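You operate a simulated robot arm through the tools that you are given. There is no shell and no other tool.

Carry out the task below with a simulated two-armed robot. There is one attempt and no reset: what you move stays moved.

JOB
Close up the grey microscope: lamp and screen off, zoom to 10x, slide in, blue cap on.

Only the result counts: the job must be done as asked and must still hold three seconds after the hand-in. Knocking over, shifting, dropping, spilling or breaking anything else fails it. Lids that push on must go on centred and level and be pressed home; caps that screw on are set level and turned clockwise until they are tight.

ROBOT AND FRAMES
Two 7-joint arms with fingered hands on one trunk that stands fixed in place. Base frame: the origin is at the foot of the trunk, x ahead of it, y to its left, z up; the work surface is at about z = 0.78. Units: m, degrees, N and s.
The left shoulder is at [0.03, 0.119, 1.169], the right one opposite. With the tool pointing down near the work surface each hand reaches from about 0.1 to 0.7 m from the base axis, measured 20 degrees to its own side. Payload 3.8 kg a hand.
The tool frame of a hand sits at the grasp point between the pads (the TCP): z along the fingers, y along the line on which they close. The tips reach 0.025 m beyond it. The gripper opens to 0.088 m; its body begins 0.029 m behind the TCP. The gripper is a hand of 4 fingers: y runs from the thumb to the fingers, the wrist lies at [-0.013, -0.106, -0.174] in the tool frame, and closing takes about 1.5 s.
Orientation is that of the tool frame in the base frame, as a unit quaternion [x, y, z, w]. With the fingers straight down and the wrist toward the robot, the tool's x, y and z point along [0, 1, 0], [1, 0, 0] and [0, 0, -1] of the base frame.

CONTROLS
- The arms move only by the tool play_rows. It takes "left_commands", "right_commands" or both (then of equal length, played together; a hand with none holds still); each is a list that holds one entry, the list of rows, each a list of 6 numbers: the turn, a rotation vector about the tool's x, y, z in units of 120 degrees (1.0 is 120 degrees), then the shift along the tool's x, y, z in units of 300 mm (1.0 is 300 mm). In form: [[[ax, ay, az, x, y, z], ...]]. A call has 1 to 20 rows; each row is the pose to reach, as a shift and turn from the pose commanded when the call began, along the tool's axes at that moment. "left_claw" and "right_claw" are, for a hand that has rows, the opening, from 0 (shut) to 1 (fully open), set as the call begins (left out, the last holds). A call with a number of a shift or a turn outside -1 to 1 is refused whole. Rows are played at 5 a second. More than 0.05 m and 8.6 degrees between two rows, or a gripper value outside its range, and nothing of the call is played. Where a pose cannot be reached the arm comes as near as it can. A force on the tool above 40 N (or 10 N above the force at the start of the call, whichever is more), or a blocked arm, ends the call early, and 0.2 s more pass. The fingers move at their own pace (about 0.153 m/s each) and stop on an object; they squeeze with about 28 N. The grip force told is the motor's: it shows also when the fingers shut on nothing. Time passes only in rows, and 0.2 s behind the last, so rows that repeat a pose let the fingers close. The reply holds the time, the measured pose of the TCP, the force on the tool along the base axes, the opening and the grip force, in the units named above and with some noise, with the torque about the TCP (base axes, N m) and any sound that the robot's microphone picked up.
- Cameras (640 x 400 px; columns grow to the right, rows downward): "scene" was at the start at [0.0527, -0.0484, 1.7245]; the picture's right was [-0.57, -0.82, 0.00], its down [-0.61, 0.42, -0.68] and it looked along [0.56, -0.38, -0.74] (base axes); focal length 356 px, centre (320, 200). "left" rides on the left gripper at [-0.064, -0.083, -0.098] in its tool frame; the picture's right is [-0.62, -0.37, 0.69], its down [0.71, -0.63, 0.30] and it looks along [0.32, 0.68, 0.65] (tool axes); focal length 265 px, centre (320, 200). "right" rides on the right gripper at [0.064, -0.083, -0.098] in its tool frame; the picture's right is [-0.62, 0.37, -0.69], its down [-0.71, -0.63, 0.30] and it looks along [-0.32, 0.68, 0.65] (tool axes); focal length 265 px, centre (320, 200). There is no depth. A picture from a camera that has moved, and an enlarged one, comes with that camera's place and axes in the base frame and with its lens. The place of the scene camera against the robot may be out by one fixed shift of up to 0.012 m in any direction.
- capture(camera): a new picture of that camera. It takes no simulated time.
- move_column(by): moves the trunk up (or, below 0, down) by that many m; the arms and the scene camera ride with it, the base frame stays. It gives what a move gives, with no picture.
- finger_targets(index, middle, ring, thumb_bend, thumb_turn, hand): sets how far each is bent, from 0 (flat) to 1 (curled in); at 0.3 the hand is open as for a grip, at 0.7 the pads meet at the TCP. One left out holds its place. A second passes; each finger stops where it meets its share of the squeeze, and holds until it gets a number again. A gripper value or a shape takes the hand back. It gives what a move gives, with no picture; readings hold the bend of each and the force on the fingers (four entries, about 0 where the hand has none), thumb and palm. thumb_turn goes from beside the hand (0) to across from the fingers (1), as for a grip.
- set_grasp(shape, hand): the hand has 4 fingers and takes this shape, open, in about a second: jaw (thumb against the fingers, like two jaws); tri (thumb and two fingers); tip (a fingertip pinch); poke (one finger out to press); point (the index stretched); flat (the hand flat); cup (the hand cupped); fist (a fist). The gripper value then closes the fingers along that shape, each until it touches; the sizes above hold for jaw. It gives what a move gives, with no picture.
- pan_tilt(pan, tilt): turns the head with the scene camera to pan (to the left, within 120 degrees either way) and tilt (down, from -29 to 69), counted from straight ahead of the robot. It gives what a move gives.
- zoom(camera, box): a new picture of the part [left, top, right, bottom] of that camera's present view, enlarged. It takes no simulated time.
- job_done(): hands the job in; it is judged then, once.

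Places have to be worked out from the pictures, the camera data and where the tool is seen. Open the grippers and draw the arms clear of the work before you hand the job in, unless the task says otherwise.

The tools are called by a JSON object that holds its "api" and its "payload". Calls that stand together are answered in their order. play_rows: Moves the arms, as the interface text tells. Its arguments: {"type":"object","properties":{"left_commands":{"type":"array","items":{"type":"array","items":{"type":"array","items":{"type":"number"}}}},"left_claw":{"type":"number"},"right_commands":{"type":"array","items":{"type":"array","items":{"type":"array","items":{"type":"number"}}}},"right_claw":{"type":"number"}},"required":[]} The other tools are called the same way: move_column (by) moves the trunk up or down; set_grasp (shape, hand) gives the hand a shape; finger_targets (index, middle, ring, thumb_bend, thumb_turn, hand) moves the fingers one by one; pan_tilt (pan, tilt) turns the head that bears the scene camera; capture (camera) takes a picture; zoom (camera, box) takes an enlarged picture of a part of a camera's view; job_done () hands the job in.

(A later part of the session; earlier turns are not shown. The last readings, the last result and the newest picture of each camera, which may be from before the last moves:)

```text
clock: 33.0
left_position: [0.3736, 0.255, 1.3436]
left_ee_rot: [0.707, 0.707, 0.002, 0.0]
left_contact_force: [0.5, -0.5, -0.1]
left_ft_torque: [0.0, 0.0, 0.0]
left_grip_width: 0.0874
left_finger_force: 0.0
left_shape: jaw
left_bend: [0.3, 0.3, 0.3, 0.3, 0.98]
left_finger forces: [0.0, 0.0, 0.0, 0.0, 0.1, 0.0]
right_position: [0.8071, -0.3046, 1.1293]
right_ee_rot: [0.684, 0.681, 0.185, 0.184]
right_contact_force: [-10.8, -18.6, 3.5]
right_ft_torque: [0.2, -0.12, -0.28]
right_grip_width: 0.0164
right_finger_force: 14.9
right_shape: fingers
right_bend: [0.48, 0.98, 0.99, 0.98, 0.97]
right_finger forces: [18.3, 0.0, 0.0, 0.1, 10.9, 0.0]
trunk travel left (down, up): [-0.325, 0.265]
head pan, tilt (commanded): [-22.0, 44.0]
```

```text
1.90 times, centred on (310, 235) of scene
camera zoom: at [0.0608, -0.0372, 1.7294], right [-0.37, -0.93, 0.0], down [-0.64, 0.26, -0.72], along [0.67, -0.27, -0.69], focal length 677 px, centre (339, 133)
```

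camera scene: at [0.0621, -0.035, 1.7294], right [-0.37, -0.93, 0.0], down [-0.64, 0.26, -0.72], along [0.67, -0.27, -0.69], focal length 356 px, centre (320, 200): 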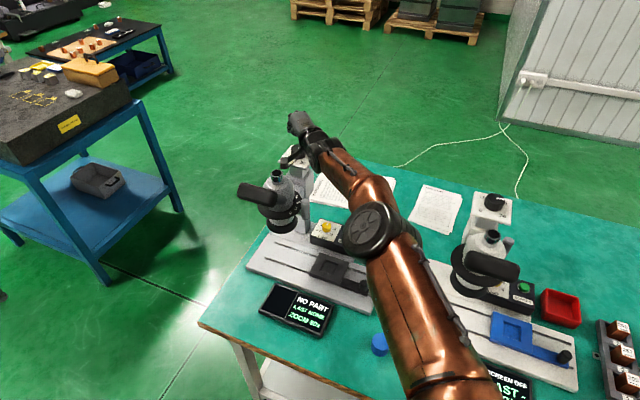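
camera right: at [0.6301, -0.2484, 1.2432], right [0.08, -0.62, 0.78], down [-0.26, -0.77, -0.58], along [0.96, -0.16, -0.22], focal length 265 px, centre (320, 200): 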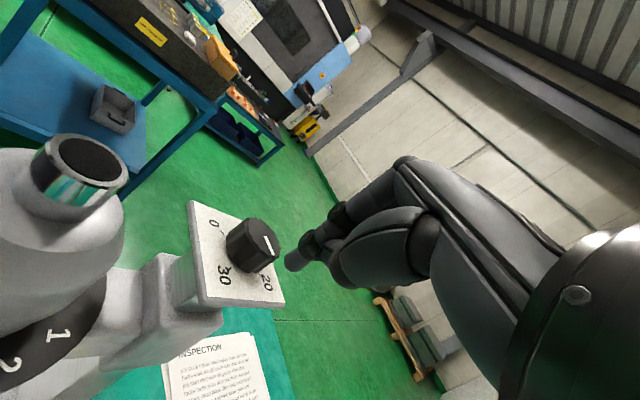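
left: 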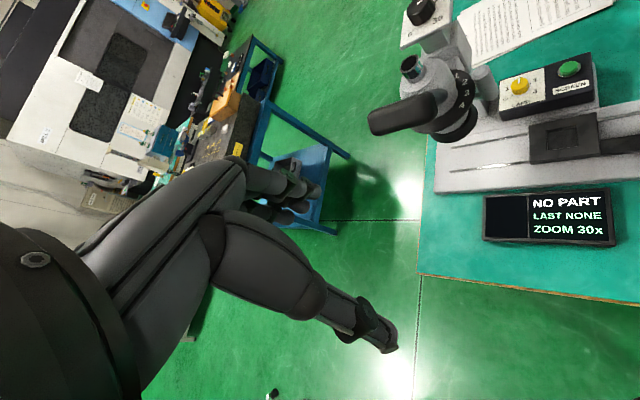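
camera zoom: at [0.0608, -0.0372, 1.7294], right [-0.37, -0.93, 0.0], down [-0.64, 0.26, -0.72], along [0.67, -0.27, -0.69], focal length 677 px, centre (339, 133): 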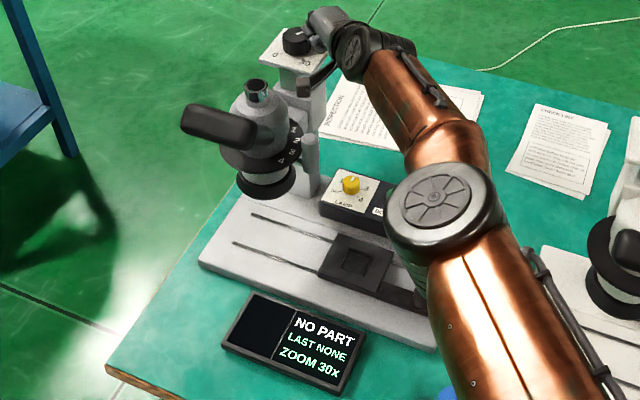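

The pointer has moved to about -83° (38° turned); the method works. I release, go back along the knob's right side and make a second stroke.

{"api": "play_rows", "payload": {"right_commands": [[[0, 0, 0, -0.0267, 0, 0], [0, 0, 0, -0.0533, 0, 0], [0, 0, 0, -0.0533, -0.0404, -0.0233], [0, 0, 0, -0.0533, -0.0808, -0.0467], [0, 0, 0, -0.0533, -0.1097, -0.0633], [0, 0, 0, -0.0267, -0.1097, -0.0633], [0, 0, 0, -0.0067, -0.1039, -0.06], [0, 0, 0, 0, -0.0924, -0.0533], [0, 0, 0, 0.001, -0.0808, -0.0467], [0, 0, 0, 0.002, -0.0693, -0.04], [0, 0, 0, 0.003, -0.0577, -0.0333], [0, 0, 0, 0.003, -0.0462, -0.0267], [0, 0, 0, 0.003, -0.0346, -0.02], [0, 0, 0, 0.003, -0.0231, -0.0133], [0, 0, 0, 0.003, -0.0115, -0.0067], [0, 0, 0, 0.003, 0, 0]]]}}

{"api": "zoom", "payload": {"camera": "scene", "box": [280, 130, 320, 160]}}

{"api": "zoom", "payload": {"camera": "scene", "box": [270, 275, 350, 335]}}

```text
clock: 36.4
left_position: [0.3736, 0.2543, 1.3437]
left_ee_rot: [0.707, 0.707, 0.001, 0.0]
left_contact_force: [0.2, 0.6, -0.7]
left_ft_torque: [0.02, -0.01, 0.03]
left_grip_width: 0.0874
left_finger_force: 0.0
left_shape: jaw
left_bend: [0.3, 0.3, 0.3, 0.3, 0.98]
left_finger forces: [0.0, 0.0, 0.0, 0.1, 0.1, 0.0]
right_position: [0.8077, -0.3049, 1.1291]
right_ee_rot: [0.684, 0.681, 0.185, 0.184]
right_contact_force: [-11.9, -19.9, 7.1]
right_ft_torque: [0.27, -0.17, -0.28]
right_grip_width: 0.0175
right_finger_force: 16.2
right_shape: fingers
right_bend: [0.51, 0.98, 0.99, 0.98, 0.97]
right_finger forces: [19.8, 0.0, 0.0, 0.0, 11.2, 0.0]
right hand out of reach, approached as far as the arm can: row 1, 2
trunk travel left (down, up): [-0.325, 0.265]
head pan, tilt (commanded): [-22.0, 44.0]
```

```text
13.33 times, centred on (300, 145) of scene
camera zoom: at [0.0605, -0.0375, 1.7294], right [-0.37, -0.93, 0.0], down [-0.64, 0.26, -0.72], along [0.67, -0.27, -0.69], focal length 4741 px, centre (587, 933)
```

zoom: 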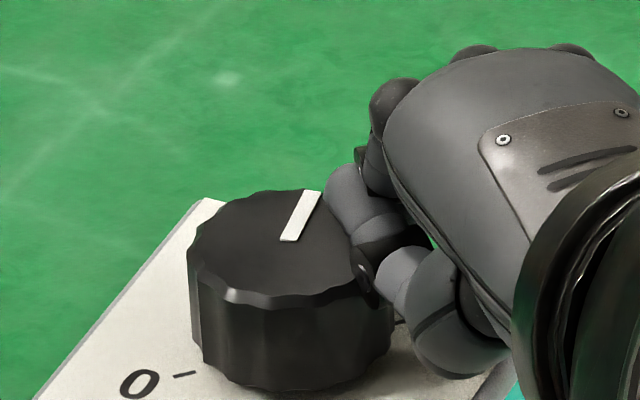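

```text
6.67 times, centred on (310, 305) of scene
camera zoom: at [0.0605, -0.0375, 1.7294], right [-0.37, -0.93, 0.0], down [-0.64, 0.26, -0.72], along [0.67, -0.27, -0.69], focal length 2370 px, centre (387, -500)
```

zoom: 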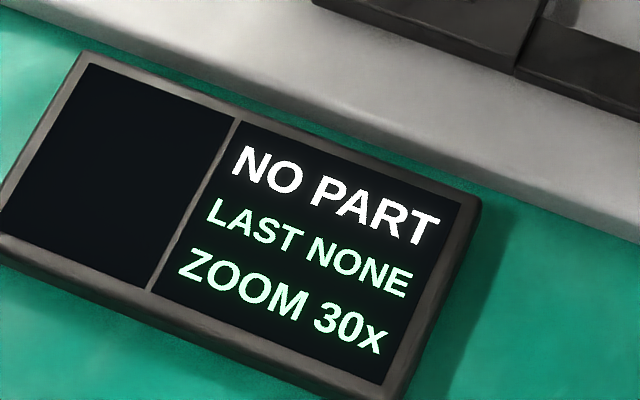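

The pointer is now about -35° (≈14 on the dial), yet the screen still says 30x. Before the last stroke I want to be sure this dial is the zoom, so I inspect the dial, the numbered turret and the twin microscope's panel.

{"api": "zoom", "payload": {"camera": "scene", "box": [450, 170, 550, 240]}}

{"api": "zoom", "payload": {"camera": "scene", "box": [235, 165, 325, 245]}}

{"api": "zoom", "payload": {"camera": "scene", "box": [270, 120, 330, 165]}}

```text
5.71 times, centred on (500, 205) of scene
camera zoom: at [0.0605, -0.0375, 1.7294], right [-0.37, -0.93, 0.0], down [-0.64, 0.26, -0.72], along [0.67, -0.27, -0.69], focal length 2032 px, centre (-709, 171)
```

zoom: 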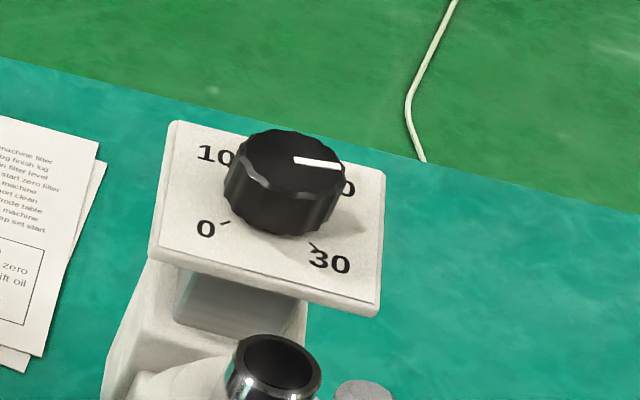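

```text
5.00 times, centred on (280, 205) of scene
camera zoom: at [0.0605, -0.0375, 1.7294], right [-0.37, -0.93, 0.0], down [-0.64, 0.26, -0.72], along [0.67, -0.27, -0.69], focal length 1778 px, centre (520, 175)
```

zoom: 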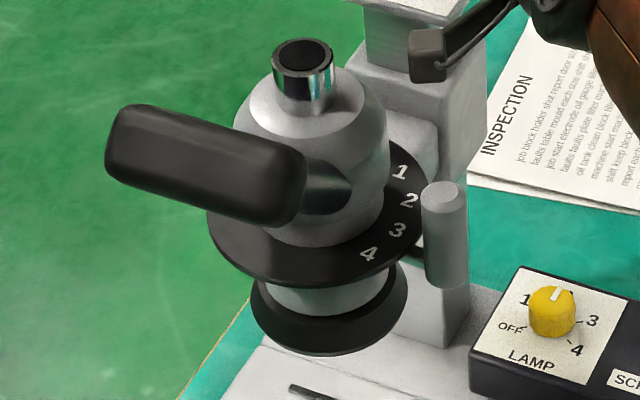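

```text
8.89 times, centred on (300, 142) of scene
camera zoom: at [0.0605, -0.0375, 1.7294], right [-0.37, -0.93, 0.0], down [-0.64, 0.26, -0.72], along [0.67, -0.27, -0.69], focal length 3160 px, centre (498, 711)
```

zoom: 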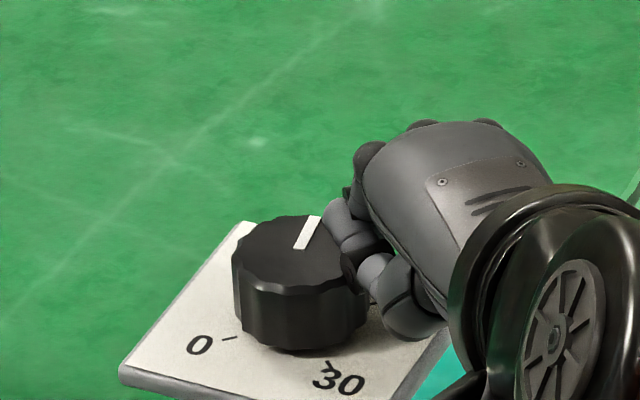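

The turret carries numbers 1–4 and a side lever with a grey handle, which may well be the real zoom selector (30x = 3), while both microscopes' top dials started at the same setting. I look closer at that lever.

{"api": "zoom", "payload": {"camera": "scene", "box": [285, 190, 335, 230]}}

{"api": "zoom", "payload": {"camera": "scene", "box": [440, 220, 540, 300]}}

{"api": "zoom", "payload": {"camera": "left", "box": [320, 0, 640, 400]}}

```text
10.00 times, centred on (310, 210) of scene
camera zoom: at [0.0605, -0.0375, 1.7294], right [-0.37, -0.93, 0.0], down [-0.64, 0.26, -0.72], along [0.67, -0.27, -0.69], focal length 3556 px, centre (420, 100)
```

zoom: 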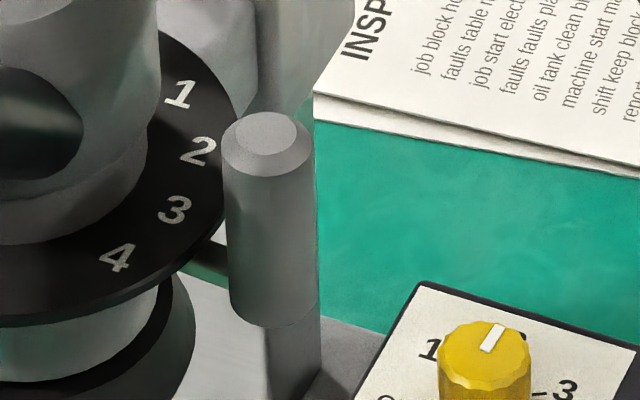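

```text
5.00 times, centred on (490, 260) of scene
camera zoom: at [0.0605, -0.0375, 1.7294], right [-0.37, -0.93, 0.0], down [-0.64, 0.26, -0.72], along [0.67, -0.27, -0.69], focal length 1778 px, centre (-530, -100)
```

zoom: 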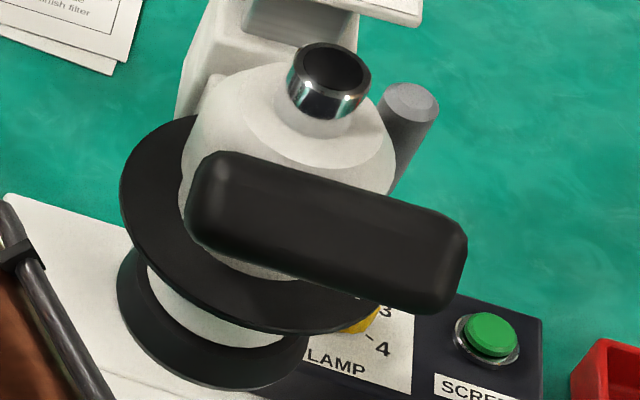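

```text
1.00 times, centred on (480, 200) of left (not enlarged: the box is as wide or as high as the picture)
camera zoom: at [0.2912, 0.1893, 1.442], right [-0.37, -0.62, -0.69], down [-0.63, 0.71, -0.3], along [0.68, 0.33, -0.65], focal length 265 px, centre (160, 200)
```

zoom: 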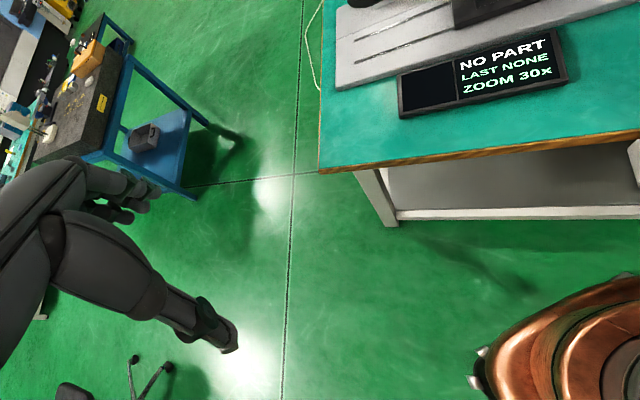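

I check whether the top dial moves the head (e.g. a focus/height dial) by repeating the same framing as before and comparing tube against panel.

{"api": "zoom", "payload": {"camera": "scene", "box": [260, 120, 340, 180]}}

{"api": "zoom", "payload": {"camera": "scene", "box": [240, 120, 340, 260]}}

```text
6.67 times, centred on (300, 150) of scene
camera zoom: at [0.0605, -0.0375, 1.7294], right [-0.37, -0.93, 0.0], down [-0.64, 0.26, -0.72], along [0.67, -0.27, -0.69], focal length 2370 px, centre (453, 533)
```

zoom: 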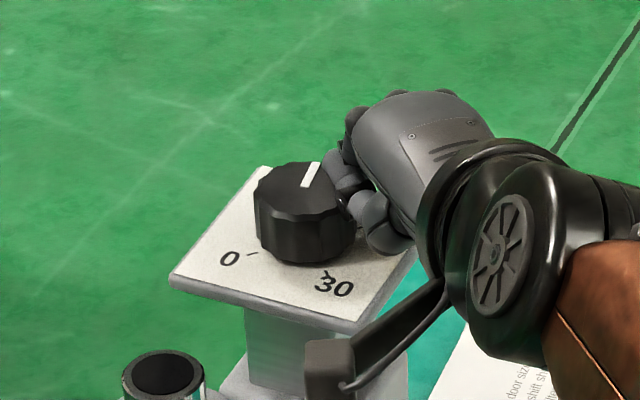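

```text
2.86 times, centred on (290, 190) of scene
camera zoom: at [0.0605, -0.0375, 1.7294], right [-0.37, -0.93, 0.0], down [-0.64, 0.26, -0.72], along [0.67, -0.27, -0.69], focal length 1016 px, centre (406, 229)
```

zoom: 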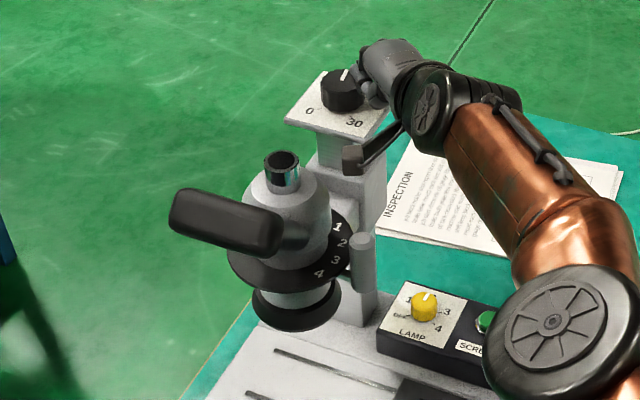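

Comparing with the earlier frame, the tube has dropped about 8 mm relative to the panel: the top dial sets the head height, not the zoom. The zoom is the turret lever (1–4, now 3 = 30x), so I restore the dial by dragging clockwise: pressing the right wall and pulling back.

{"api": "play_rows", "payload": {"right_commands": [[[0, 0, 0, 0, -0.0115, -0.0067], [0, 0, 0, 0, -0.0231, -0.0133], [0, 0, 0, 0, -0.0346, -0.02], [0, 0, 0, 0, -0.0462, -0.0267], [0, 0, 0, 0, -0.0577, -0.0333], [0, 0, 0, 0, -0.0693, -0.04], [0, 0, 0, 0, -0.0808, -0.0467], [0, 0, 0, 0, -0.0924, -0.0533], [0, 0, 0, 0, -0.1039, -0.06]]]}}

{"api": "zoom", "payload": {"camera": "scene", "box": [280, 130, 320, 160]}}

```text
clock: 38.4
left_position: [0.375, 0.2567, 1.3419]
left_ee_rot: [0.707, 0.707, 0.0, 0.0]
left_contact_force: [0.6, -0.2, 0.4]
left_ft_torque: [-0.01, -0.01, 0.01]
left_grip_width: 0.0875
left_finger_force: 0.1
left_shape: jaw
left_bend: [0.3, 0.3, 0.3, 0.3, 0.98]
left_finger forces: [0.0, 0.0, 0.1, 0.0, 0.1, 0.0]
right_position: [0.7752, -0.2954, 1.1285]
right_ee_rot: [0.683, 0.683, 0.183, 0.182]
right_contact_force: [-4.5, -2.3, 1.6]
right_ft_torque: [-0.02, 0.0, -0.05]
right_grip_width: 0.0175
right_finger_force: 2.7
right_shape: fingers
right_bend: [0.51, 0.98, 0.99, 0.97, 0.95]
right_finger forces: [5.7, 0.0, 0.1, 0.1, 0.0, 0.0]
trunk travel left (down, up): [-0.325, 0.265]
head pan, tilt (commanded): [-22.0, 44.0]
```

```text
13.33 times, centred on (300, 145) of scene
camera zoom: at [0.0629, -0.0338, 1.7293], right [-0.37, -0.93, 0.0], down [-0.64, 0.26, -0.72], along [0.67, -0.27, -0.69], focal length 4741 px, centre (587, 933)
```

zoom: 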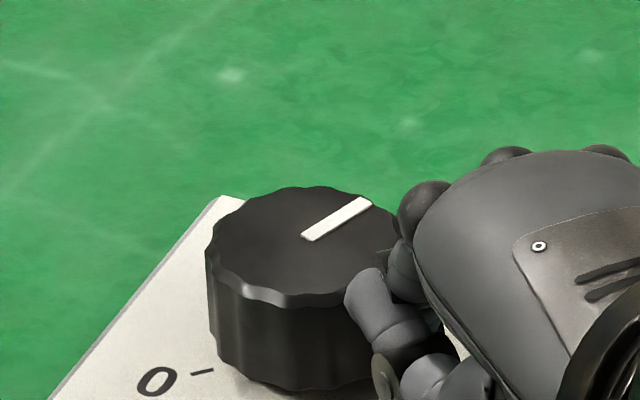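

Pointer went back from -35° to about -66°. I make another clockwise stroke the same way.

{"api": "play_rows", "payload": {"right_commands": [[[0, 0, 0, -0.0267, 0, 0], [0, 0, 0, -0.06, 0, 0], [0, 0, 0, -0.06, 0.0404, 0.0233], [0, 0, 0, -0.06, 0.0808, 0.0467], [0, 0, 0, -0.0533, 0.1039, 0.06], [0, 0, 0, -0.0267, 0.1039, 0.06], [0, 0, 0, 0, 0.1039, 0.06], [0, 0, 0, 0, 0.0924, 0.0533], [0, 0, 0, 0, 0.0808, 0.0467], [0, 0, 0, 0, 0.0693, 0.04], [0, 0, 0, 0, 0.0577, 0.0333], [0, 0, 0, 0, 0.0462, 0.0267], [0, 0, 0, 0, 0.0346, 0.02], [0, 0, 0, 0, 0.0231, 0.0133], [0, 0, 0, 0, 0.0115, 0.0067], [0, 0, 0, 0, 0, 0]]]}}

{"api": "zoom", "payload": {"camera": "scene", "box": [280, 130, 320, 160]}}

```text
clock: 41.8
left_position: [0.376, 0.2575, 1.3426]
left_ee_rot: [0.707, 0.707, 0.0, 0.0]
left_contact_force: [0.5, -0.1, 0.2]
left_ft_torque: [0.0, -0.01, 0.03]
left_grip_width: 0.0875
left_finger_force: 0.0
left_shape: jaw
left_bend: [0.3, 0.3, 0.3, 0.3, 0.98]
left_finger forces: [0.0, 0.0, 0.1, 0.0, 0.0, 0.1]
right_position: [0.7743, -0.2963, 1.1286]
right_ee_rot: [0.682, 0.684, 0.183, 0.182]
right_contact_force: [-4.7, -4.7, 0.6]
right_ft_torque: [-0.05, 0.03, -0.21]
right_grip_width: 0.0178
right_finger_force: 3.0
right_shape: fingers
right_bend: [0.5, 0.98, 0.99, 0.98, 0.95]
right_finger forces: [6.8, 0.0, 0.1, 0.0, 0.0, 0.0]
right hand out of reach, approached as far as the arm can: row 5, 6
trunk travel left (down, up): [-0.325, 0.265]
head pan, tilt (commanded): [-22.0, 44.0]
```

```text
13.33 times, centred on (300, 145) of scene
camera zoom: at [0.063, -0.0344, 1.7293], right [-0.37, -0.93, 0.0], down [-0.64, 0.26, -0.72], along [0.67, -0.27, -0.69], focal length 4741 px, centre (587, 933)
```

zoom: 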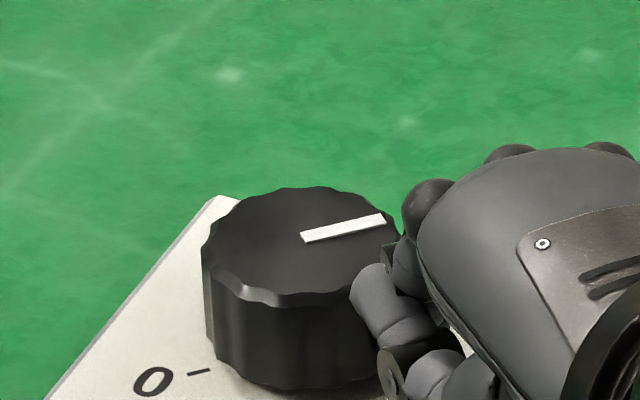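

The pointer is at about -90° now; another clockwise stroke with slightly firmer sideways pressure.

{"api": "play_rows", "payload": {"right_commands": [[[0, 0, 0, -0.0267, 0, 0], [0, 0, 0, -0.06, 0, 0], [0, 0, 0, -0.06, 0.0404, 0.0233], [0, 0, 0, -0.06, 0.0808, 0.0467], [0, 0, 0, -0.0533, 0.098, 0.0566], [0, 0, 0, -0.0267, 0.098, 0.0566], [0, 0, 0, 0.002, 0.098, 0.0566], [0, 0, 0, 0.006, 0.0924, 0.0533], [0, 0, 0, 0.006, 0.0808, 0.0467], [0, 0, 0, 0.006, 0.0693, 0.04], [0, 0, 0, 0.006, 0.0577, 0.0333], [0, 0, 0, 0.006, 0.0462, 0.0267], [0, 0, 0, 0.006, 0.0346, 0.02], [0, 0, 0, 0.006, 0.0231, 0.0133], [0, 0, 0, 0.006, 0.0115, 0.0067], [0, 0, 0, 0.006, 0, 0]]]}}

{"api": "zoom", "payload": {"camera": "scene", "box": [280, 130, 320, 160]}}

{"api": "zoom", "payload": {"camera": "scene", "box": [260, 120, 340, 180]}}

```text
clock: 45.1
left_position: [0.3738, 0.2581, 1.3435]
left_ee_rot: [0.706, 0.708, 0.001, 0.0]
left_contact_force: [-0.7, 0.8, 0.1]
left_ft_torque: [-0.05, 0.02, -0.03]
left_grip_width: 0.0876
left_finger_force: 0.1
left_shape: jaw
left_bend: [0.3, 0.3, 0.3, 0.3, 0.98]
left_finger forces: [0.0, 0.1, 0.0, 0.0, 0.0, 0.0]
right_position: [0.7737, -0.2897, 1.1294]
right_ee_rot: [0.681, 0.686, 0.182, 0.18]
right_contact_force: [-4.5, -2.3, -0.2]
right_ft_torque: [-0.01, 0.07, -0.06]
right_grip_width: 0.0175
right_finger_force: 3.2
right_shape: fingers
right_bend: [0.51, 0.98, 0.99, 0.98, 0.95]
right_finger forces: [5.8, 0.1, 0.0, 0.0, 0.1, 0.0]
right hand out of reach, approached as far as the arm can: row 5
trunk travel left (down, up): [-0.325, 0.265]
head pan, tilt (commanded): [-22.0, 44.0]
```

```text
13.33 times, centred on (300, 145) of scene
camera zoom: at [0.0613, -0.0325, 1.7294], right [-0.37, -0.93, 0.0], down [-0.64, 0.26, -0.72], along [0.67, -0.27, -0.69], focal length 4741 px, centre (587, 933)
```

zoom: 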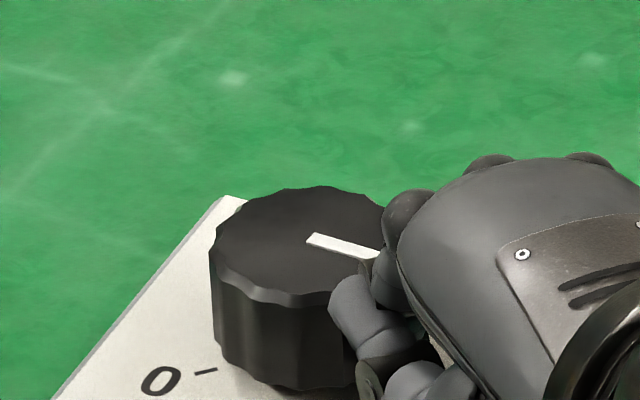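

```text
6.67 times, centred on (300, 150) of scene
camera zoom: at [0.0613, -0.0325, 1.7294], right [-0.37, -0.93, 0.0], down [-0.64, 0.26, -0.72], along [0.67, -0.27, -0.69], focal length 2370 px, centre (453, 533)
```

zoom: 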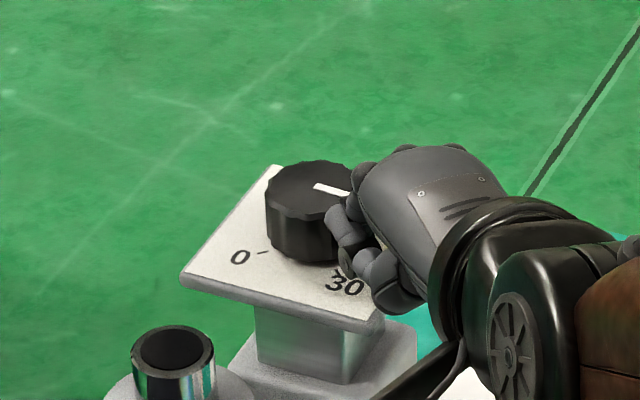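

Slight overshoot, around -130°. I back the finger off and lift, so the camera settles to the same state as the reference picture, then compare.

{"api": "play_rows", "payload": {"right_commands": [[[0, 0, 0, -0.03, 0, 0], [0, 0, 0, -0.06, -0.01, -0.006], [0, 0, 0, -0.06, 0.06, -0.11], [0, 0, 0, -0.06, 0.06, -0.11]]]}}

{"api": "zoom", "payload": {"camera": "scene", "box": [260, 120, 340, 180]}}

{"api": "zoom", "payload": {"camera": "scene", "box": [280, 130, 320, 160]}}

{"api": "zoom", "payload": {"camera": "scene", "box": [480, 180, 520, 210]}}

```text
clock: 46.1
left_position: [0.3772, 0.2567, 1.3419]
left_ee_rot: [0.706, 0.708, 0.0, 0.0]
left_contact_force: [0.7, 0.0, -0.4]
left_ft_torque: [0.02, 0.0, -0.04]
left_grip_width: 0.0875
left_finger_force: 0.1
left_shape: jaw
left_bend: [0.3, 0.3, 0.3, 0.3, 0.98]
left_finger forces: [0.0, 0.0, 0.0, 0.0, 0.0, 0.0]
right_position: [0.7756, -0.311, 1.1652]
right_ee_rot: [0.683, 0.683, 0.182, 0.182]
right_contact_force: [0.5, 0.0, -0.1]
right_ft_torque: [0.0, -0.03, 0.0]
right_grip_width: 0.0182
right_finger_force: 0.0
right_shape: fingers
right_bend: [0.48, 0.98, 0.99, 0.98, 0.95]
right_finger forces: [0.0, 0.1, 0.0, 0.1, 0.0, 0.0]
trunk travel left (down, up): [-0.325, 0.265]
head pan, tilt (commanded): [-22.0, 44.0]
```

```text
6.67 times, centred on (300, 150) of scene
camera zoom: at [0.0642, -0.0344, 1.7293], right [-0.37, -0.93, 0.0], down [-0.64, 0.26, -0.72], along [0.67, -0.27, -0.7], focal length 2370 px, centre (453, 533)
```

zoom: 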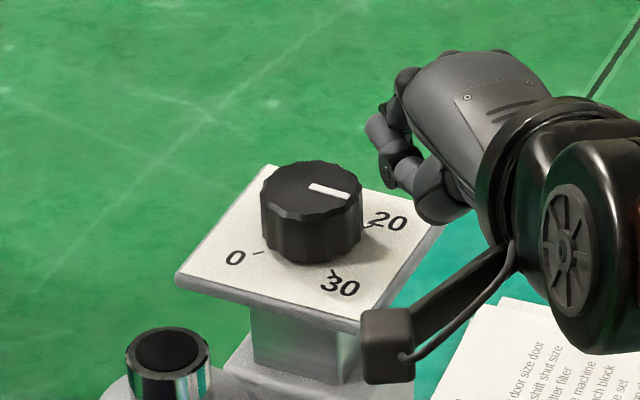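

```text
13.33 times, centred on (300, 145) of scene
camera zoom: at [0.0642, -0.0344, 1.7293], right [-0.37, -0.93, 0.0], down [-0.64, 0.26, -0.72], along [0.67, -0.27, -0.7], focal length 4741 px, centre (587, 933)
```

zoom: 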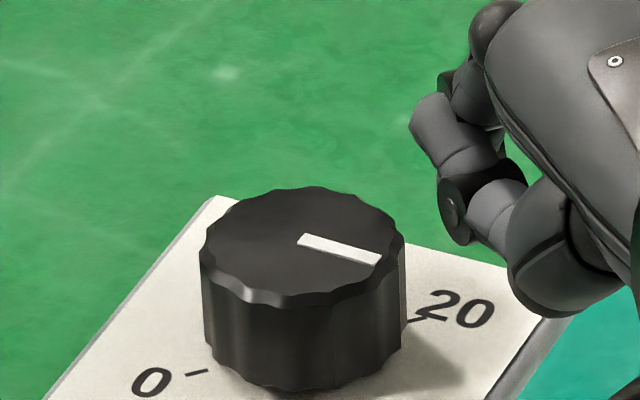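

```text
13.33 times, centred on (500, 195) of scene
camera zoom: at [0.0642, -0.0344, 1.7293], right [-0.37, -0.93, 0.0], down [-0.64, 0.26, -0.72], along [0.67, -0.27, -0.7], focal length 4741 px, centre (-2080, 267)
```

zoom: 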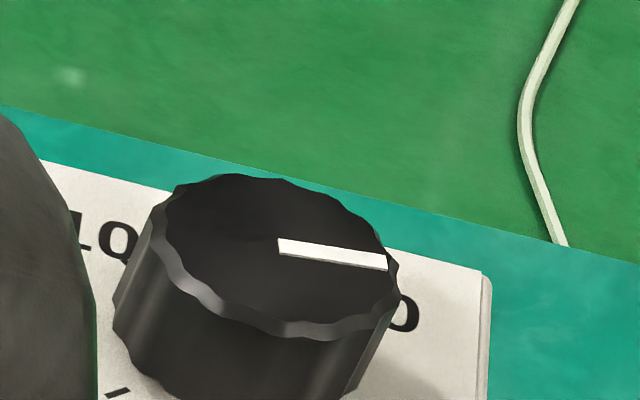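

Now it's about 12–15° past the original (-123°), and the head about 2 mm high. I make a short counter-clockwise nudge the same way as the first stroke.

{"api": "play_rows", "payload": {"right_commands": [[[0, 0, 0, -0.0067, -0.0434, 0.0519], [0, 0, 0, 0.0123, -0.0723, 0.1018], [0, 0, 0, 0.0357, -0.0567, 0.1108], [0, 0, 0, 0.0423, -0.0336, 0.1242], [0, 0, 0, 0.0463, -0.0105, 0.1375], [0, 0, 0, 0.0463, -0.0105, 0.1375]]]}}

{"api": "zoom", "payload": {"camera": "scene", "box": [280, 130, 320, 160]}}

```text
clock: 47.5
left_position: [0.3756, 0.2551, 1.3432]
left_ee_rot: [0.707, 0.707, 0.001, 0.0]
left_contact_force: [-0.2, -0.1, 0.1]
left_ft_torque: [-0.02, -0.02, 0.01]
left_grip_width: 0.0878
left_finger_force: 0.1
left_shape: jaw
left_bend: [0.3, 0.3, 0.3, 0.3, 0.98]
left_finger forces: [0.1, 0.0, 0.0, 0.0, 0.0, 0.1]
right_position: [0.7895, -0.3076, 1.1294]
right_ee_rot: [0.683, 0.682, 0.184, 0.183]
right_contact_force: [-8.5, -9.8, 0.6]
right_ft_torque: [0.09, -0.05, -0.21]
right_grip_width: 0.0179
right_finger_force: 9.4
right_shape: fingers
right_bend: [0.53, 0.98, 0.99, 0.98, 0.95]
right_finger forces: [18.6, 0.0, 0.0, 0.1, 0.1, 0.0]
trunk travel left (down, up): [-0.325, 0.265]
head pan, tilt (commanded): [-22.0, 44.0]
```

```text
13.33 times, centred on (300, 145) of scene
camera zoom: at [0.0614, -0.0362, 1.7293], right [-0.38, -0.93, 0.0], down [-0.64, 0.26, -0.72], along [0.67, -0.27, -0.69], focal length 4741 px, centre (587, 933)
```

zoom: 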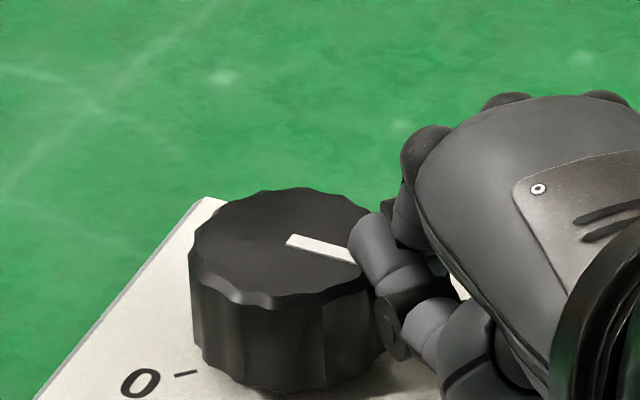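

No turn yet at 13 N; I push a little further in small steps.

{"api": "play_rows", "payload": {"right_commands": [[[0, 0, 0, 0.0033, 0.0058, 0.0033], [0, 0, 0, 0.005, 0.0115, 0.0067], [0, 0, 0, 0.006, 0.0173, 0.01], [0, 0, 0, 0.006, 0.0173, 0.01]]]}}

{"api": "zoom", "payload": {"camera": "scene", "box": [280, 130, 320, 160]}}

```text
clock: 48.5
left_position: [0.3728, 0.2537, 1.3433]
left_ee_rot: [0.707, 0.707, 0.002, 0.0]
left_contact_force: [0.0, 0.4, -1.0]
left_ft_torque: [-0.01, -0.01, 0.01]
left_grip_width: 0.0875
left_finger_force: 0.0
left_shape: jaw
left_bend: [0.3, 0.3, 0.3, 0.3, 0.98]
left_finger forces: [0.0, 0.0, 0.1, 0.0, 0.0, 0.1]
right_position: [0.7948, -0.3055, 1.1302]
right_ee_rot: [0.684, 0.681, 0.185, 0.185]
right_contact_force: [-17.4, -17.1, 4.3]
right_ft_torque: [0.08, -0.2, -0.33]
right_grip_width: 0.0181
right_finger_force: 14.7
right_shape: fingers
right_bend: [0.58, 0.98, 0.99, 0.98, 0.95]
right_finger forces: [29.7, 0.1, 0.1, 0.0, 0.0, 0.1]
trunk travel left (down, up): [-0.325, 0.265]
head pan, tilt (commanded): [-22.0, 44.0]
```

```text
13.33 times, centred on (300, 145) of scene
camera zoom: at [0.0588, -0.0377, 1.7294], right [-0.37, -0.93, 0.0], down [-0.64, 0.26, -0.72], along [0.67, -0.27, -0.69], focal length 4741 px, centre (587, 933)
```

zoom: 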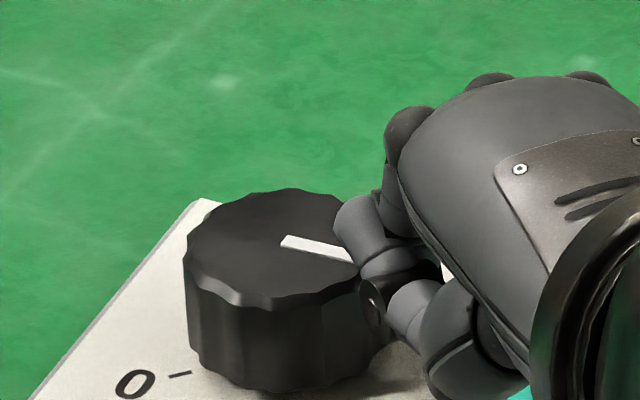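

Only a degree or two so far with 24 N; a few more millimetres forward.

{"api": "play_rows", "payload": {"right_commands": [[[0, 0, 0, 0.001, 0.0087, 0.005], [0, 0, 0, 0.002, 0.0173, 0.01], [0, 0, 0, 0.002, 0.0173, 0.01]]]}}

{"api": "zoom", "payload": {"camera": "scene", "box": [280, 130, 320, 160]}}

```text
clock: 49.4
left_position: [0.3743, 0.2535, 1.3438]
left_ee_rot: [0.707, 0.707, 0.002, 0.0]
left_contact_force: [-1.1, -0.7, 0.0]
left_ft_torque: [0.01, 0.0, 0.02]
left_grip_width: 0.0875
left_finger_force: 0.0
left_shape: jaw
left_bend: [0.3, 0.3, 0.3, 0.3, 0.98]
left_finger forces: [0.0, 0.1, 0.1, 0.0, 0.0, 0.0]
right_position: [0.803, -0.3044, 1.13]
right_ee_rot: [0.684, 0.682, 0.184, 0.183]
right_contact_force: [-10.9, -22.9, 1.6]
right_ft_torque: [0.15, -0.14, -0.55]
right_grip_width: 0.0184
right_finger_force: 14.5
right_shape: fingers
right_bend: [0.54, 0.98, 0.99, 0.98, 0.96]
right_finger forces: [27.7, 0.1, 0.0, 0.0, 0.0, 0.1]
trunk travel left (down, up): [-0.325, 0.265]
head pan, tilt (commanded): [-22.0, 44.0]
```

```text
13.33 times, centred on (300, 145) of scene
camera zoom: at [0.0608, -0.039, 1.7293], right [-0.37, -0.93, 0.0], down [-0.64, 0.26, -0.72], along [0.67, -0.27, -0.69], focal length 4741 px, centre (587, 933)
```

zoom: 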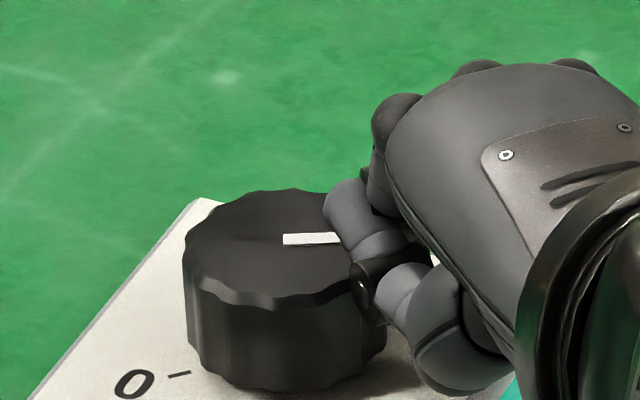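

It slipped on to about -108°, so now I need about 15° clockwise. I drag back in small increments while watching.

{"api": "play_rows", "payload": {"right_commands": [[[0, 0, 0, 0, -0.0087, -0.005], [0, 0, 0, 0, -0.0173, -0.01], [0, 0, 0, 0, -0.026, -0.015], [0, 0, 0, 0, -0.0346, -0.02], [0, 0, 0, 0, -0.0346, -0.02]]]}}

{"api": "zoom", "payload": {"camera": "scene", "box": [280, 130, 320, 160]}}

```text
clock: 50.5
left_position: [0.3757, 0.254, 1.3424]
left_ee_rot: [0.707, 0.708, 0.0, -0.001]
left_contact_force: [0.0, -0.1, -0.2]
left_ft_torque: [-0.03, 0.0, 0.0]
left_grip_width: 0.0876
left_finger_force: 0.0
left_shape: jaw
left_bend: [0.3, 0.3, 0.3, 0.3, 0.98]
left_finger forces: [0.0, 0.0, 0.0, 0.1, 0.0, 0.1]
right_position: [0.7939, -0.3017, 1.1291]
right_ee_rot: [0.683, 0.683, 0.184, 0.181]
right_contact_force: [0.5, -17.5, -3.6]
right_ft_torque: [0.09, 0.11, -0.68]
right_grip_width: 0.0188
right_finger_force: 10.4
right_shape: fingers
right_bend: [0.48, 0.98, 0.99, 0.98, 0.96]
right_finger forces: [20.5, 0.1, 0.0, 0.0, 0.1, 0.1]
trunk travel left (down, up): [-0.325, 0.265]
head pan, tilt (commanded): [-22.0, 44.0]
```

```text
13.33 times, centred on (300, 145) of scene
camera zoom: at [0.0641, -0.0378, 1.7292], right [-0.37, -0.93, 0.0], down [-0.64, 0.26, -0.72], along [0.67, -0.27, -0.7], focal length 4741 px, centre (587, 933)
```

zoom: 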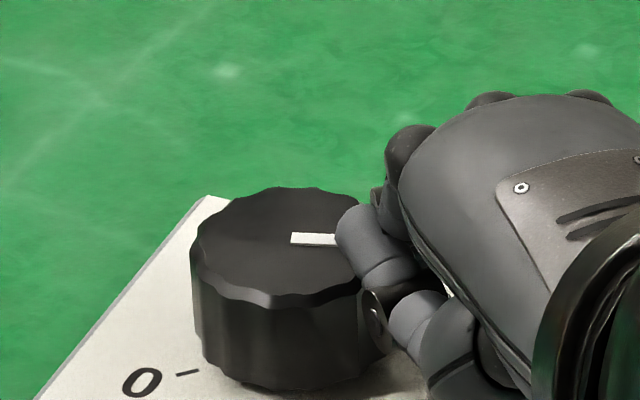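

At about -116° now; two or three millimetres more.

{"api": "play_rows", "payload": {"right_commands": [[[0, 0, 0, 0, -0.0045, -0.0026], [0, 0, 0, 0, -0.009, -0.0052], [0, 0, 0, 0, -0.009, -0.0052]]]}}

{"api": "zoom", "payload": {"camera": "scene", "box": [280, 130, 320, 160]}}

```text
clock: 51.4
left_position: [0.3785, 0.2538, 1.3422]
left_ee_rot: [0.707, 0.708, 0.001, 0.0]
left_contact_force: [0.0, 0.8, 0.9]
left_ft_torque: [0.0, 0.01, 0.01]
left_grip_width: 0.0877
left_finger_force: 0.1
left_shape: jaw
left_bend: [0.3, 0.3, 0.3, 0.3, 0.98]
left_finger forces: [0.1, 0.0, 0.1, 0.0, 0.0, 0.0]
right_position: [0.7905, -0.3018, 1.1276]
right_ee_rot: [0.683, 0.683, 0.183, 0.182]
right_contact_force: [1.5, -17.2, -4.0]
right_ft_torque: [0.06, 0.12, -0.69]
right_grip_width: 0.0189
right_finger_force: 9.0
right_shape: fingers
right_bend: [0.47, 0.98, 0.99, 0.98, 0.96]
right_finger forces: [19.3, 0.0, 0.1, 0.0, 0.0, 0.0]
trunk travel left (down, up): [-0.325, 0.265]
head pan, tilt (commanded): [-22.0, 44.0]
```

```text
13.33 times, centred on (300, 145) of scene
camera zoom: at [0.0647, -0.0379, 1.7292], right [-0.37, -0.93, 0.0], down [-0.64, 0.26, -0.72], along [0.67, -0.27, -0.7], focal length 4741 px, centre (587, 933)
```

zoom: 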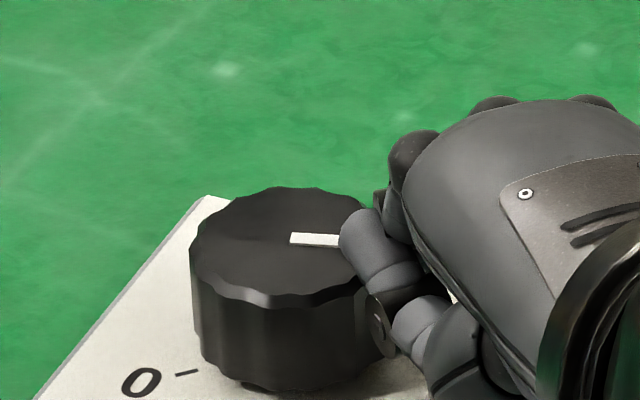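

Around -118°; I continue 3 mm more.

{"api": "play_rows", "payload": {"right_commands": [[[0, 0, 0, 0, -0.0058, -0.0033], [0, 0, 0, 0, -0.0104, -0.006], [0, 0, 0, 0, -0.0104, -0.006]]]}}

{"api": "zoom", "payload": {"camera": "scene", "box": [280, 130, 320, 160]}}

```text
clock: 52.1
left_position: [0.3769, 0.2541, 1.342]
left_ee_rot: [0.708, 0.707, 0.0, -0.001]
left_contact_force: [-0.3, -0.5, -0.2]
left_ft_torque: [0.01, 0.0, -0.03]
left_grip_width: 0.0877
left_finger_force: 0.0
left_shape: jaw
left_bend: [0.3, 0.3, 0.3, 0.3, 0.98]
left_finger forces: [0.0, 0.0, 0.0, 0.0, 0.1, 0.1]
right_position: [0.7868, -0.3022, 1.1298]
right_ee_rot: [0.683, 0.683, 0.184, 0.183]
right_contact_force: [0.6, -16.3, -1.3]
right_ft_torque: [0.02, 0.03, -0.69]
right_grip_width: 0.0192
right_finger_force: 8.0
right_shape: fingers
right_bend: [0.47, 0.98, 0.99, 0.98, 0.96]
right_finger forces: [16.0, 0.0, 0.1, 0.0, 0.0, 0.0]
trunk travel left (down, up): [-0.325, 0.265]
head pan, tilt (commanded): [-22.0, 44.0]
```

```text
13.33 times, centred on (300, 145) of scene
camera zoom: at [0.064, -0.0376, 1.7292], right [-0.37, -0.93, 0.0], down [-0.64, 0.26, -0.72], along [0.67, -0.27, -0.7], focal length 4741 px, centre (587, 933)
```

zoom: 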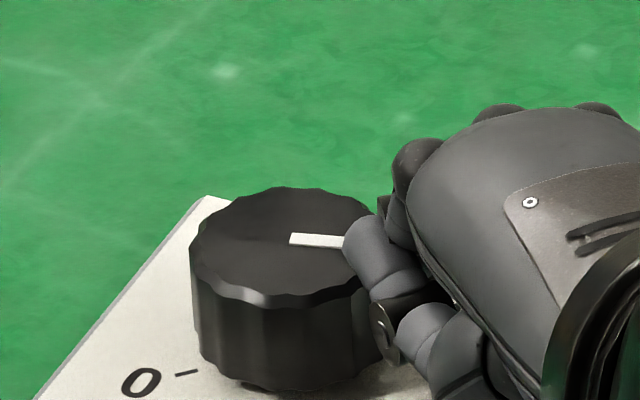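

I release and lift to compare precisely with the reference picture in the unloaded state.

{"api": "play_rows", "payload": {"right_commands": [[[0, 0, 0, -0.03, 0, 0], [0, 0, 0, -0.06, -0.01, -0.006], [0, 0, 0, -0.06, 0.02, -0.11], [0, 0, 0, -0.06, 0.02, -0.11]]]}}

{"api": "zoom", "payload": {"camera": "scene", "box": [260, 120, 340, 180]}}

{"api": "zoom", "payload": {"camera": "scene", "box": [250, 100, 350, 180]}}

```text
clock: 53.1
left_position: [0.3775, 0.2574, 1.3419]
left_ee_rot: [0.707, 0.707, 0.001, 0.0]
left_contact_force: [0.1, -0.1, -0.2]
left_ft_torque: [0.01, 0.01, 0.01]
left_grip_width: 0.0875
left_finger_force: 0.0
left_shape: jaw
left_bend: [0.3, 0.3, 0.3, 0.3, 0.98]
left_finger forces: [0.1, 0.0, 0.0, 0.0, 0.1, 0.0]
right_position: [0.7759, -0.3156, 1.1603]
right_ee_rot: [0.683, 0.683, 0.183, 0.182]
right_contact_force: [0.1, 0.3, -0.6]
right_ft_torque: [0.03, 0.0, -0.02]
right_grip_width: 0.0185
right_finger_force: 0.0
right_shape: fingers
right_bend: [0.47, 0.98, 0.99, 0.98, 0.95]
right_finger forces: [0.1, 0.1, 0.1, 0.1, 0.0, 0.0]
trunk travel left (down, up): [-0.325, 0.265]
head pan, tilt (commanded): [-22.0, 44.0]
```

```text
6.67 times, centred on (300, 150) of scene
camera zoom: at [0.0645, -0.0338, 1.7293], right [-0.37, -0.93, 0.0], down [-0.64, 0.26, -0.72], along [0.67, -0.27, -0.7], focal length 2370 px, centre (453, 533)
```

zoom: 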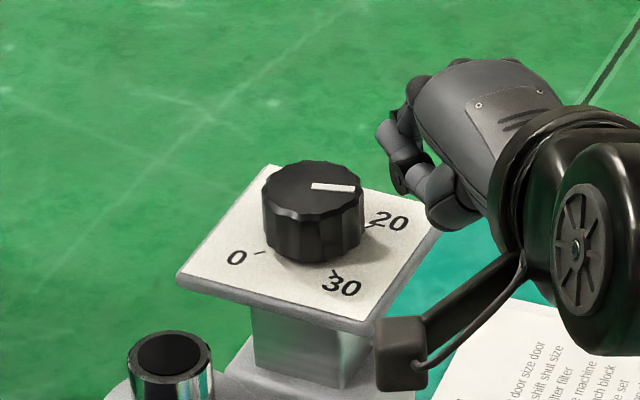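

```text
5.00 times, centred on (300, 140) of scene
camera zoom: at [0.0645, -0.0338, 1.7293], right [-0.37, -0.93, 0.0], down [-0.64, 0.26, -0.72], along [0.67, -0.27, -0.7], focal length 1778 px, centre (420, 500)
```

zoom: 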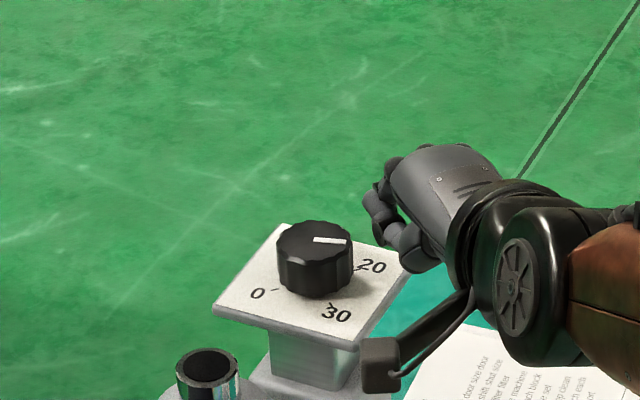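

The dial and head height are back to the reference within a few degrees. Now the real zoom: the turret lever; I examine it closely with the scene camera.

{"api": "zoom", "payload": {"camera": "scene", "box": [255, 175, 335, 235]}}

{"api": "zoom", "payload": {"camera": "scene", "box": [290, 190, 320, 215]}}

```text
6.67 times, centred on (295, 205) of scene
camera zoom: at [0.0645, -0.0338, 1.7293], right [-0.37, -0.93, 0.0], down [-0.64, 0.26, -0.72], along [0.67, -0.27, -0.7], focal length 2370 px, centre (487, 167)
```

zoom: 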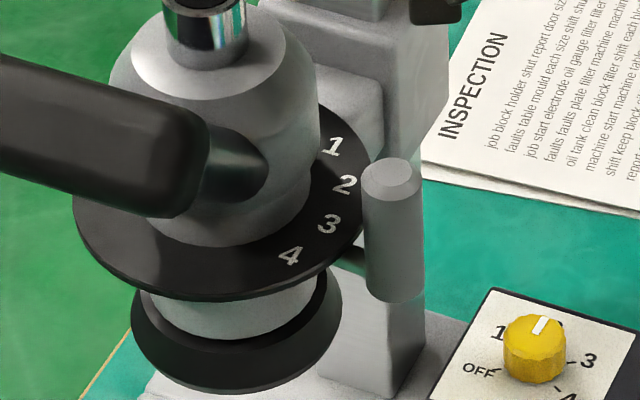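

```text
16.00 times, centred on (305, 202) of scene
camera zoom: at [0.0645, -0.0338, 1.7293], right [-0.37, -0.93, 0.0], down [-0.64, 0.26, -0.72], along [0.67, -0.27, -0.7], focal length 5689 px, centre (560, 160)
```

zoom: 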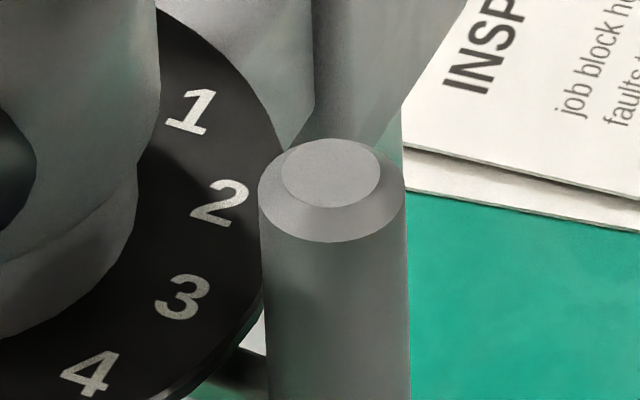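

The lever sits exactly at 3 (angle ≈-136° about the head), and 1 is at about -81°, so the handle (top ≈[0.683, -0.240, 1.083]) must be pushed forward about 7 cm along its arc. I pull the hand back in front of it and close it into a firm jaw.

{"api": "play_rows", "payload": {"right_commands": [[[0, 0, 0, 0, 0.067, -0.115], [0, 0, 0, 0, 0.133, -0.231], [0.025, 0, 0, 0.044, 0.02, -0.296], [0.05, 0, 0, 0.088, -0.093, -0.362], [0.075, 0, 0, 0.132, -0.206, -0.427], [0.1, 0, 0, 0.176, -0.319, -0.493], [0.125, 0, 0, 0.22, -0.432, -0.558], [0.125, 0, 0, 0.22, -0.432, -0.558]]]}}

{"api": "set_grasp", "payload": {"hand": "right", "shape": "jaw"}}

{"api": "capture", "payload": {"camera": "right"}}

{"api": "capture", "payload": {"camera": "scene"}}

```text
clock: 55.0
left_position: [0.3775, 0.2574, 1.3414]
left_ee_rot: [0.707, 0.707, 0.0, 0.0]
left_contact_force: [-0.5, 0.6, 0.3]
left_ft_torque: [0.03, -0.01, -0.04]
left_grip_width: 0.088
left_finger_force: 0.1
left_shape: jaw
left_bend: [0.3, 0.3, 0.3, 0.3, 0.98]
left_finger forces: [0.0, 0.1, 0.0, 0.0, 0.0, 0.0]
right_position: [0.5777, -0.251, 1.2411]
right_ee_rot: [0.702, 0.701, 0.092, 0.092]
right_contact_force: [-0.1, -0.2, 0.6]
right_ft_torque: [0.01, -0.03, 0.02]
right_grip_width: 0.0185
right_finger_force: 0.0
right_shape: fingers
right_bend: [0.47, 0.98, 0.99, 0.98, 0.95]
right_finger forces: [0.0, 0.0, 0.0, 0.0, 0.0, 0.0]
trunk travel left (down, up): [-0.325, 0.265]
head pan, tilt (commanded): [-22.0, 44.0]
```

```text
clock: 55.9
left_position: [0.376, 0.2578, 1.3415]
left_ee_rot: [0.707, 0.707, 0.0, 0.0]
left_contact_force: [-0.6, -0.4, -1.6]
left_ft_torque: [0.0, -0.04, 0.01]
left_grip_width: 0.0876
left_finger_force: 0.0
left_shape: jaw
left_bend: [0.3, 0.3, 0.3, 0.3, 0.98]
left_finger forces: [0.1, 0.1, 0.0, 0.0, 0.0, 0.0]
right_position: [0.5777, -0.2508, 1.2417]
right_ee_rot: [0.702, 0.701, 0.092, 0.092]
right_contact_force: [0.1, -0.4, 0.0]
right_ft_torque: [0.0, -0.01, -0.01]
right_grip_width: 0.0877
right_finger_force: 0.0
right_shape: jaw
right_bend: [0.3, 0.3, 0.3, 0.3, 0.97]
right_finger forces: [0.1, 0.0, 0.0, 0.0, 0.1, 0.1]
trunk travel left (down, up): [-0.325, 0.265]
head pan, tilt (commanded): [-22.0, 44.0]
```

```text
taken
camera right: at [0.4727, -0.1856, 1.3146], right [0.18, -0.62, 0.76], down [-0.53, -0.71, -0.46], along [0.83, -0.32, -0.45], focal length 265 px, centre (320, 200)
```

right: 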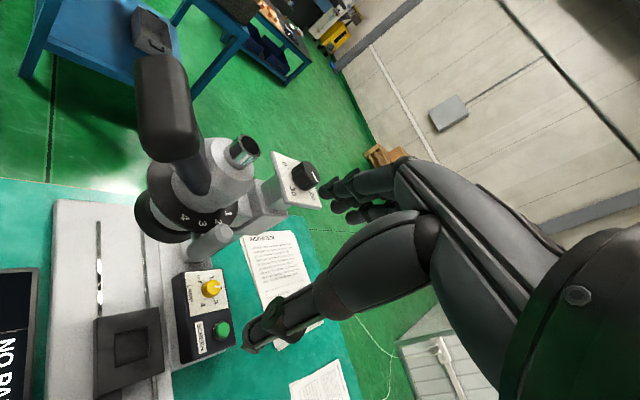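

```text
taken
camera scene: at [0.0635, -0.0338, 1.7293], right [-0.37, -0.93, 0.0], down [-0.64, 0.26, -0.72], along [0.67, -0.27, -0.69], focal length 356 px, centre (320, 200)
```

scene: 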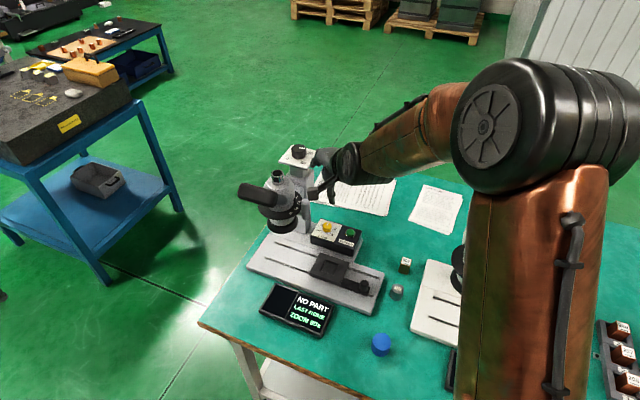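

Good overview from here. I zoom in the right camera on the lever handle to refine its position before pushing.

{"api": "zoom", "payload": {"camera": "right", "box": [120, 120, 340, 280]}}

```text
2.50 times, centred on (230, 200) of right
camera zoom: at [0.4727, -0.1856, 1.3146], right [0.18, -0.62, 0.76], down [-0.53, -0.71, -0.46], along [0.83, -0.32, -0.45], focal length 664 px, centre (545, 200)
```

zoom: 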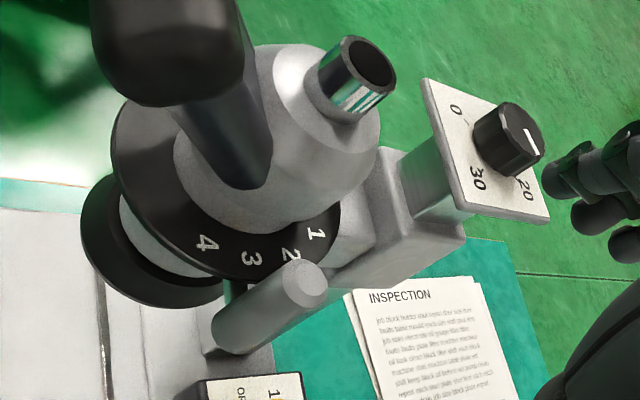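

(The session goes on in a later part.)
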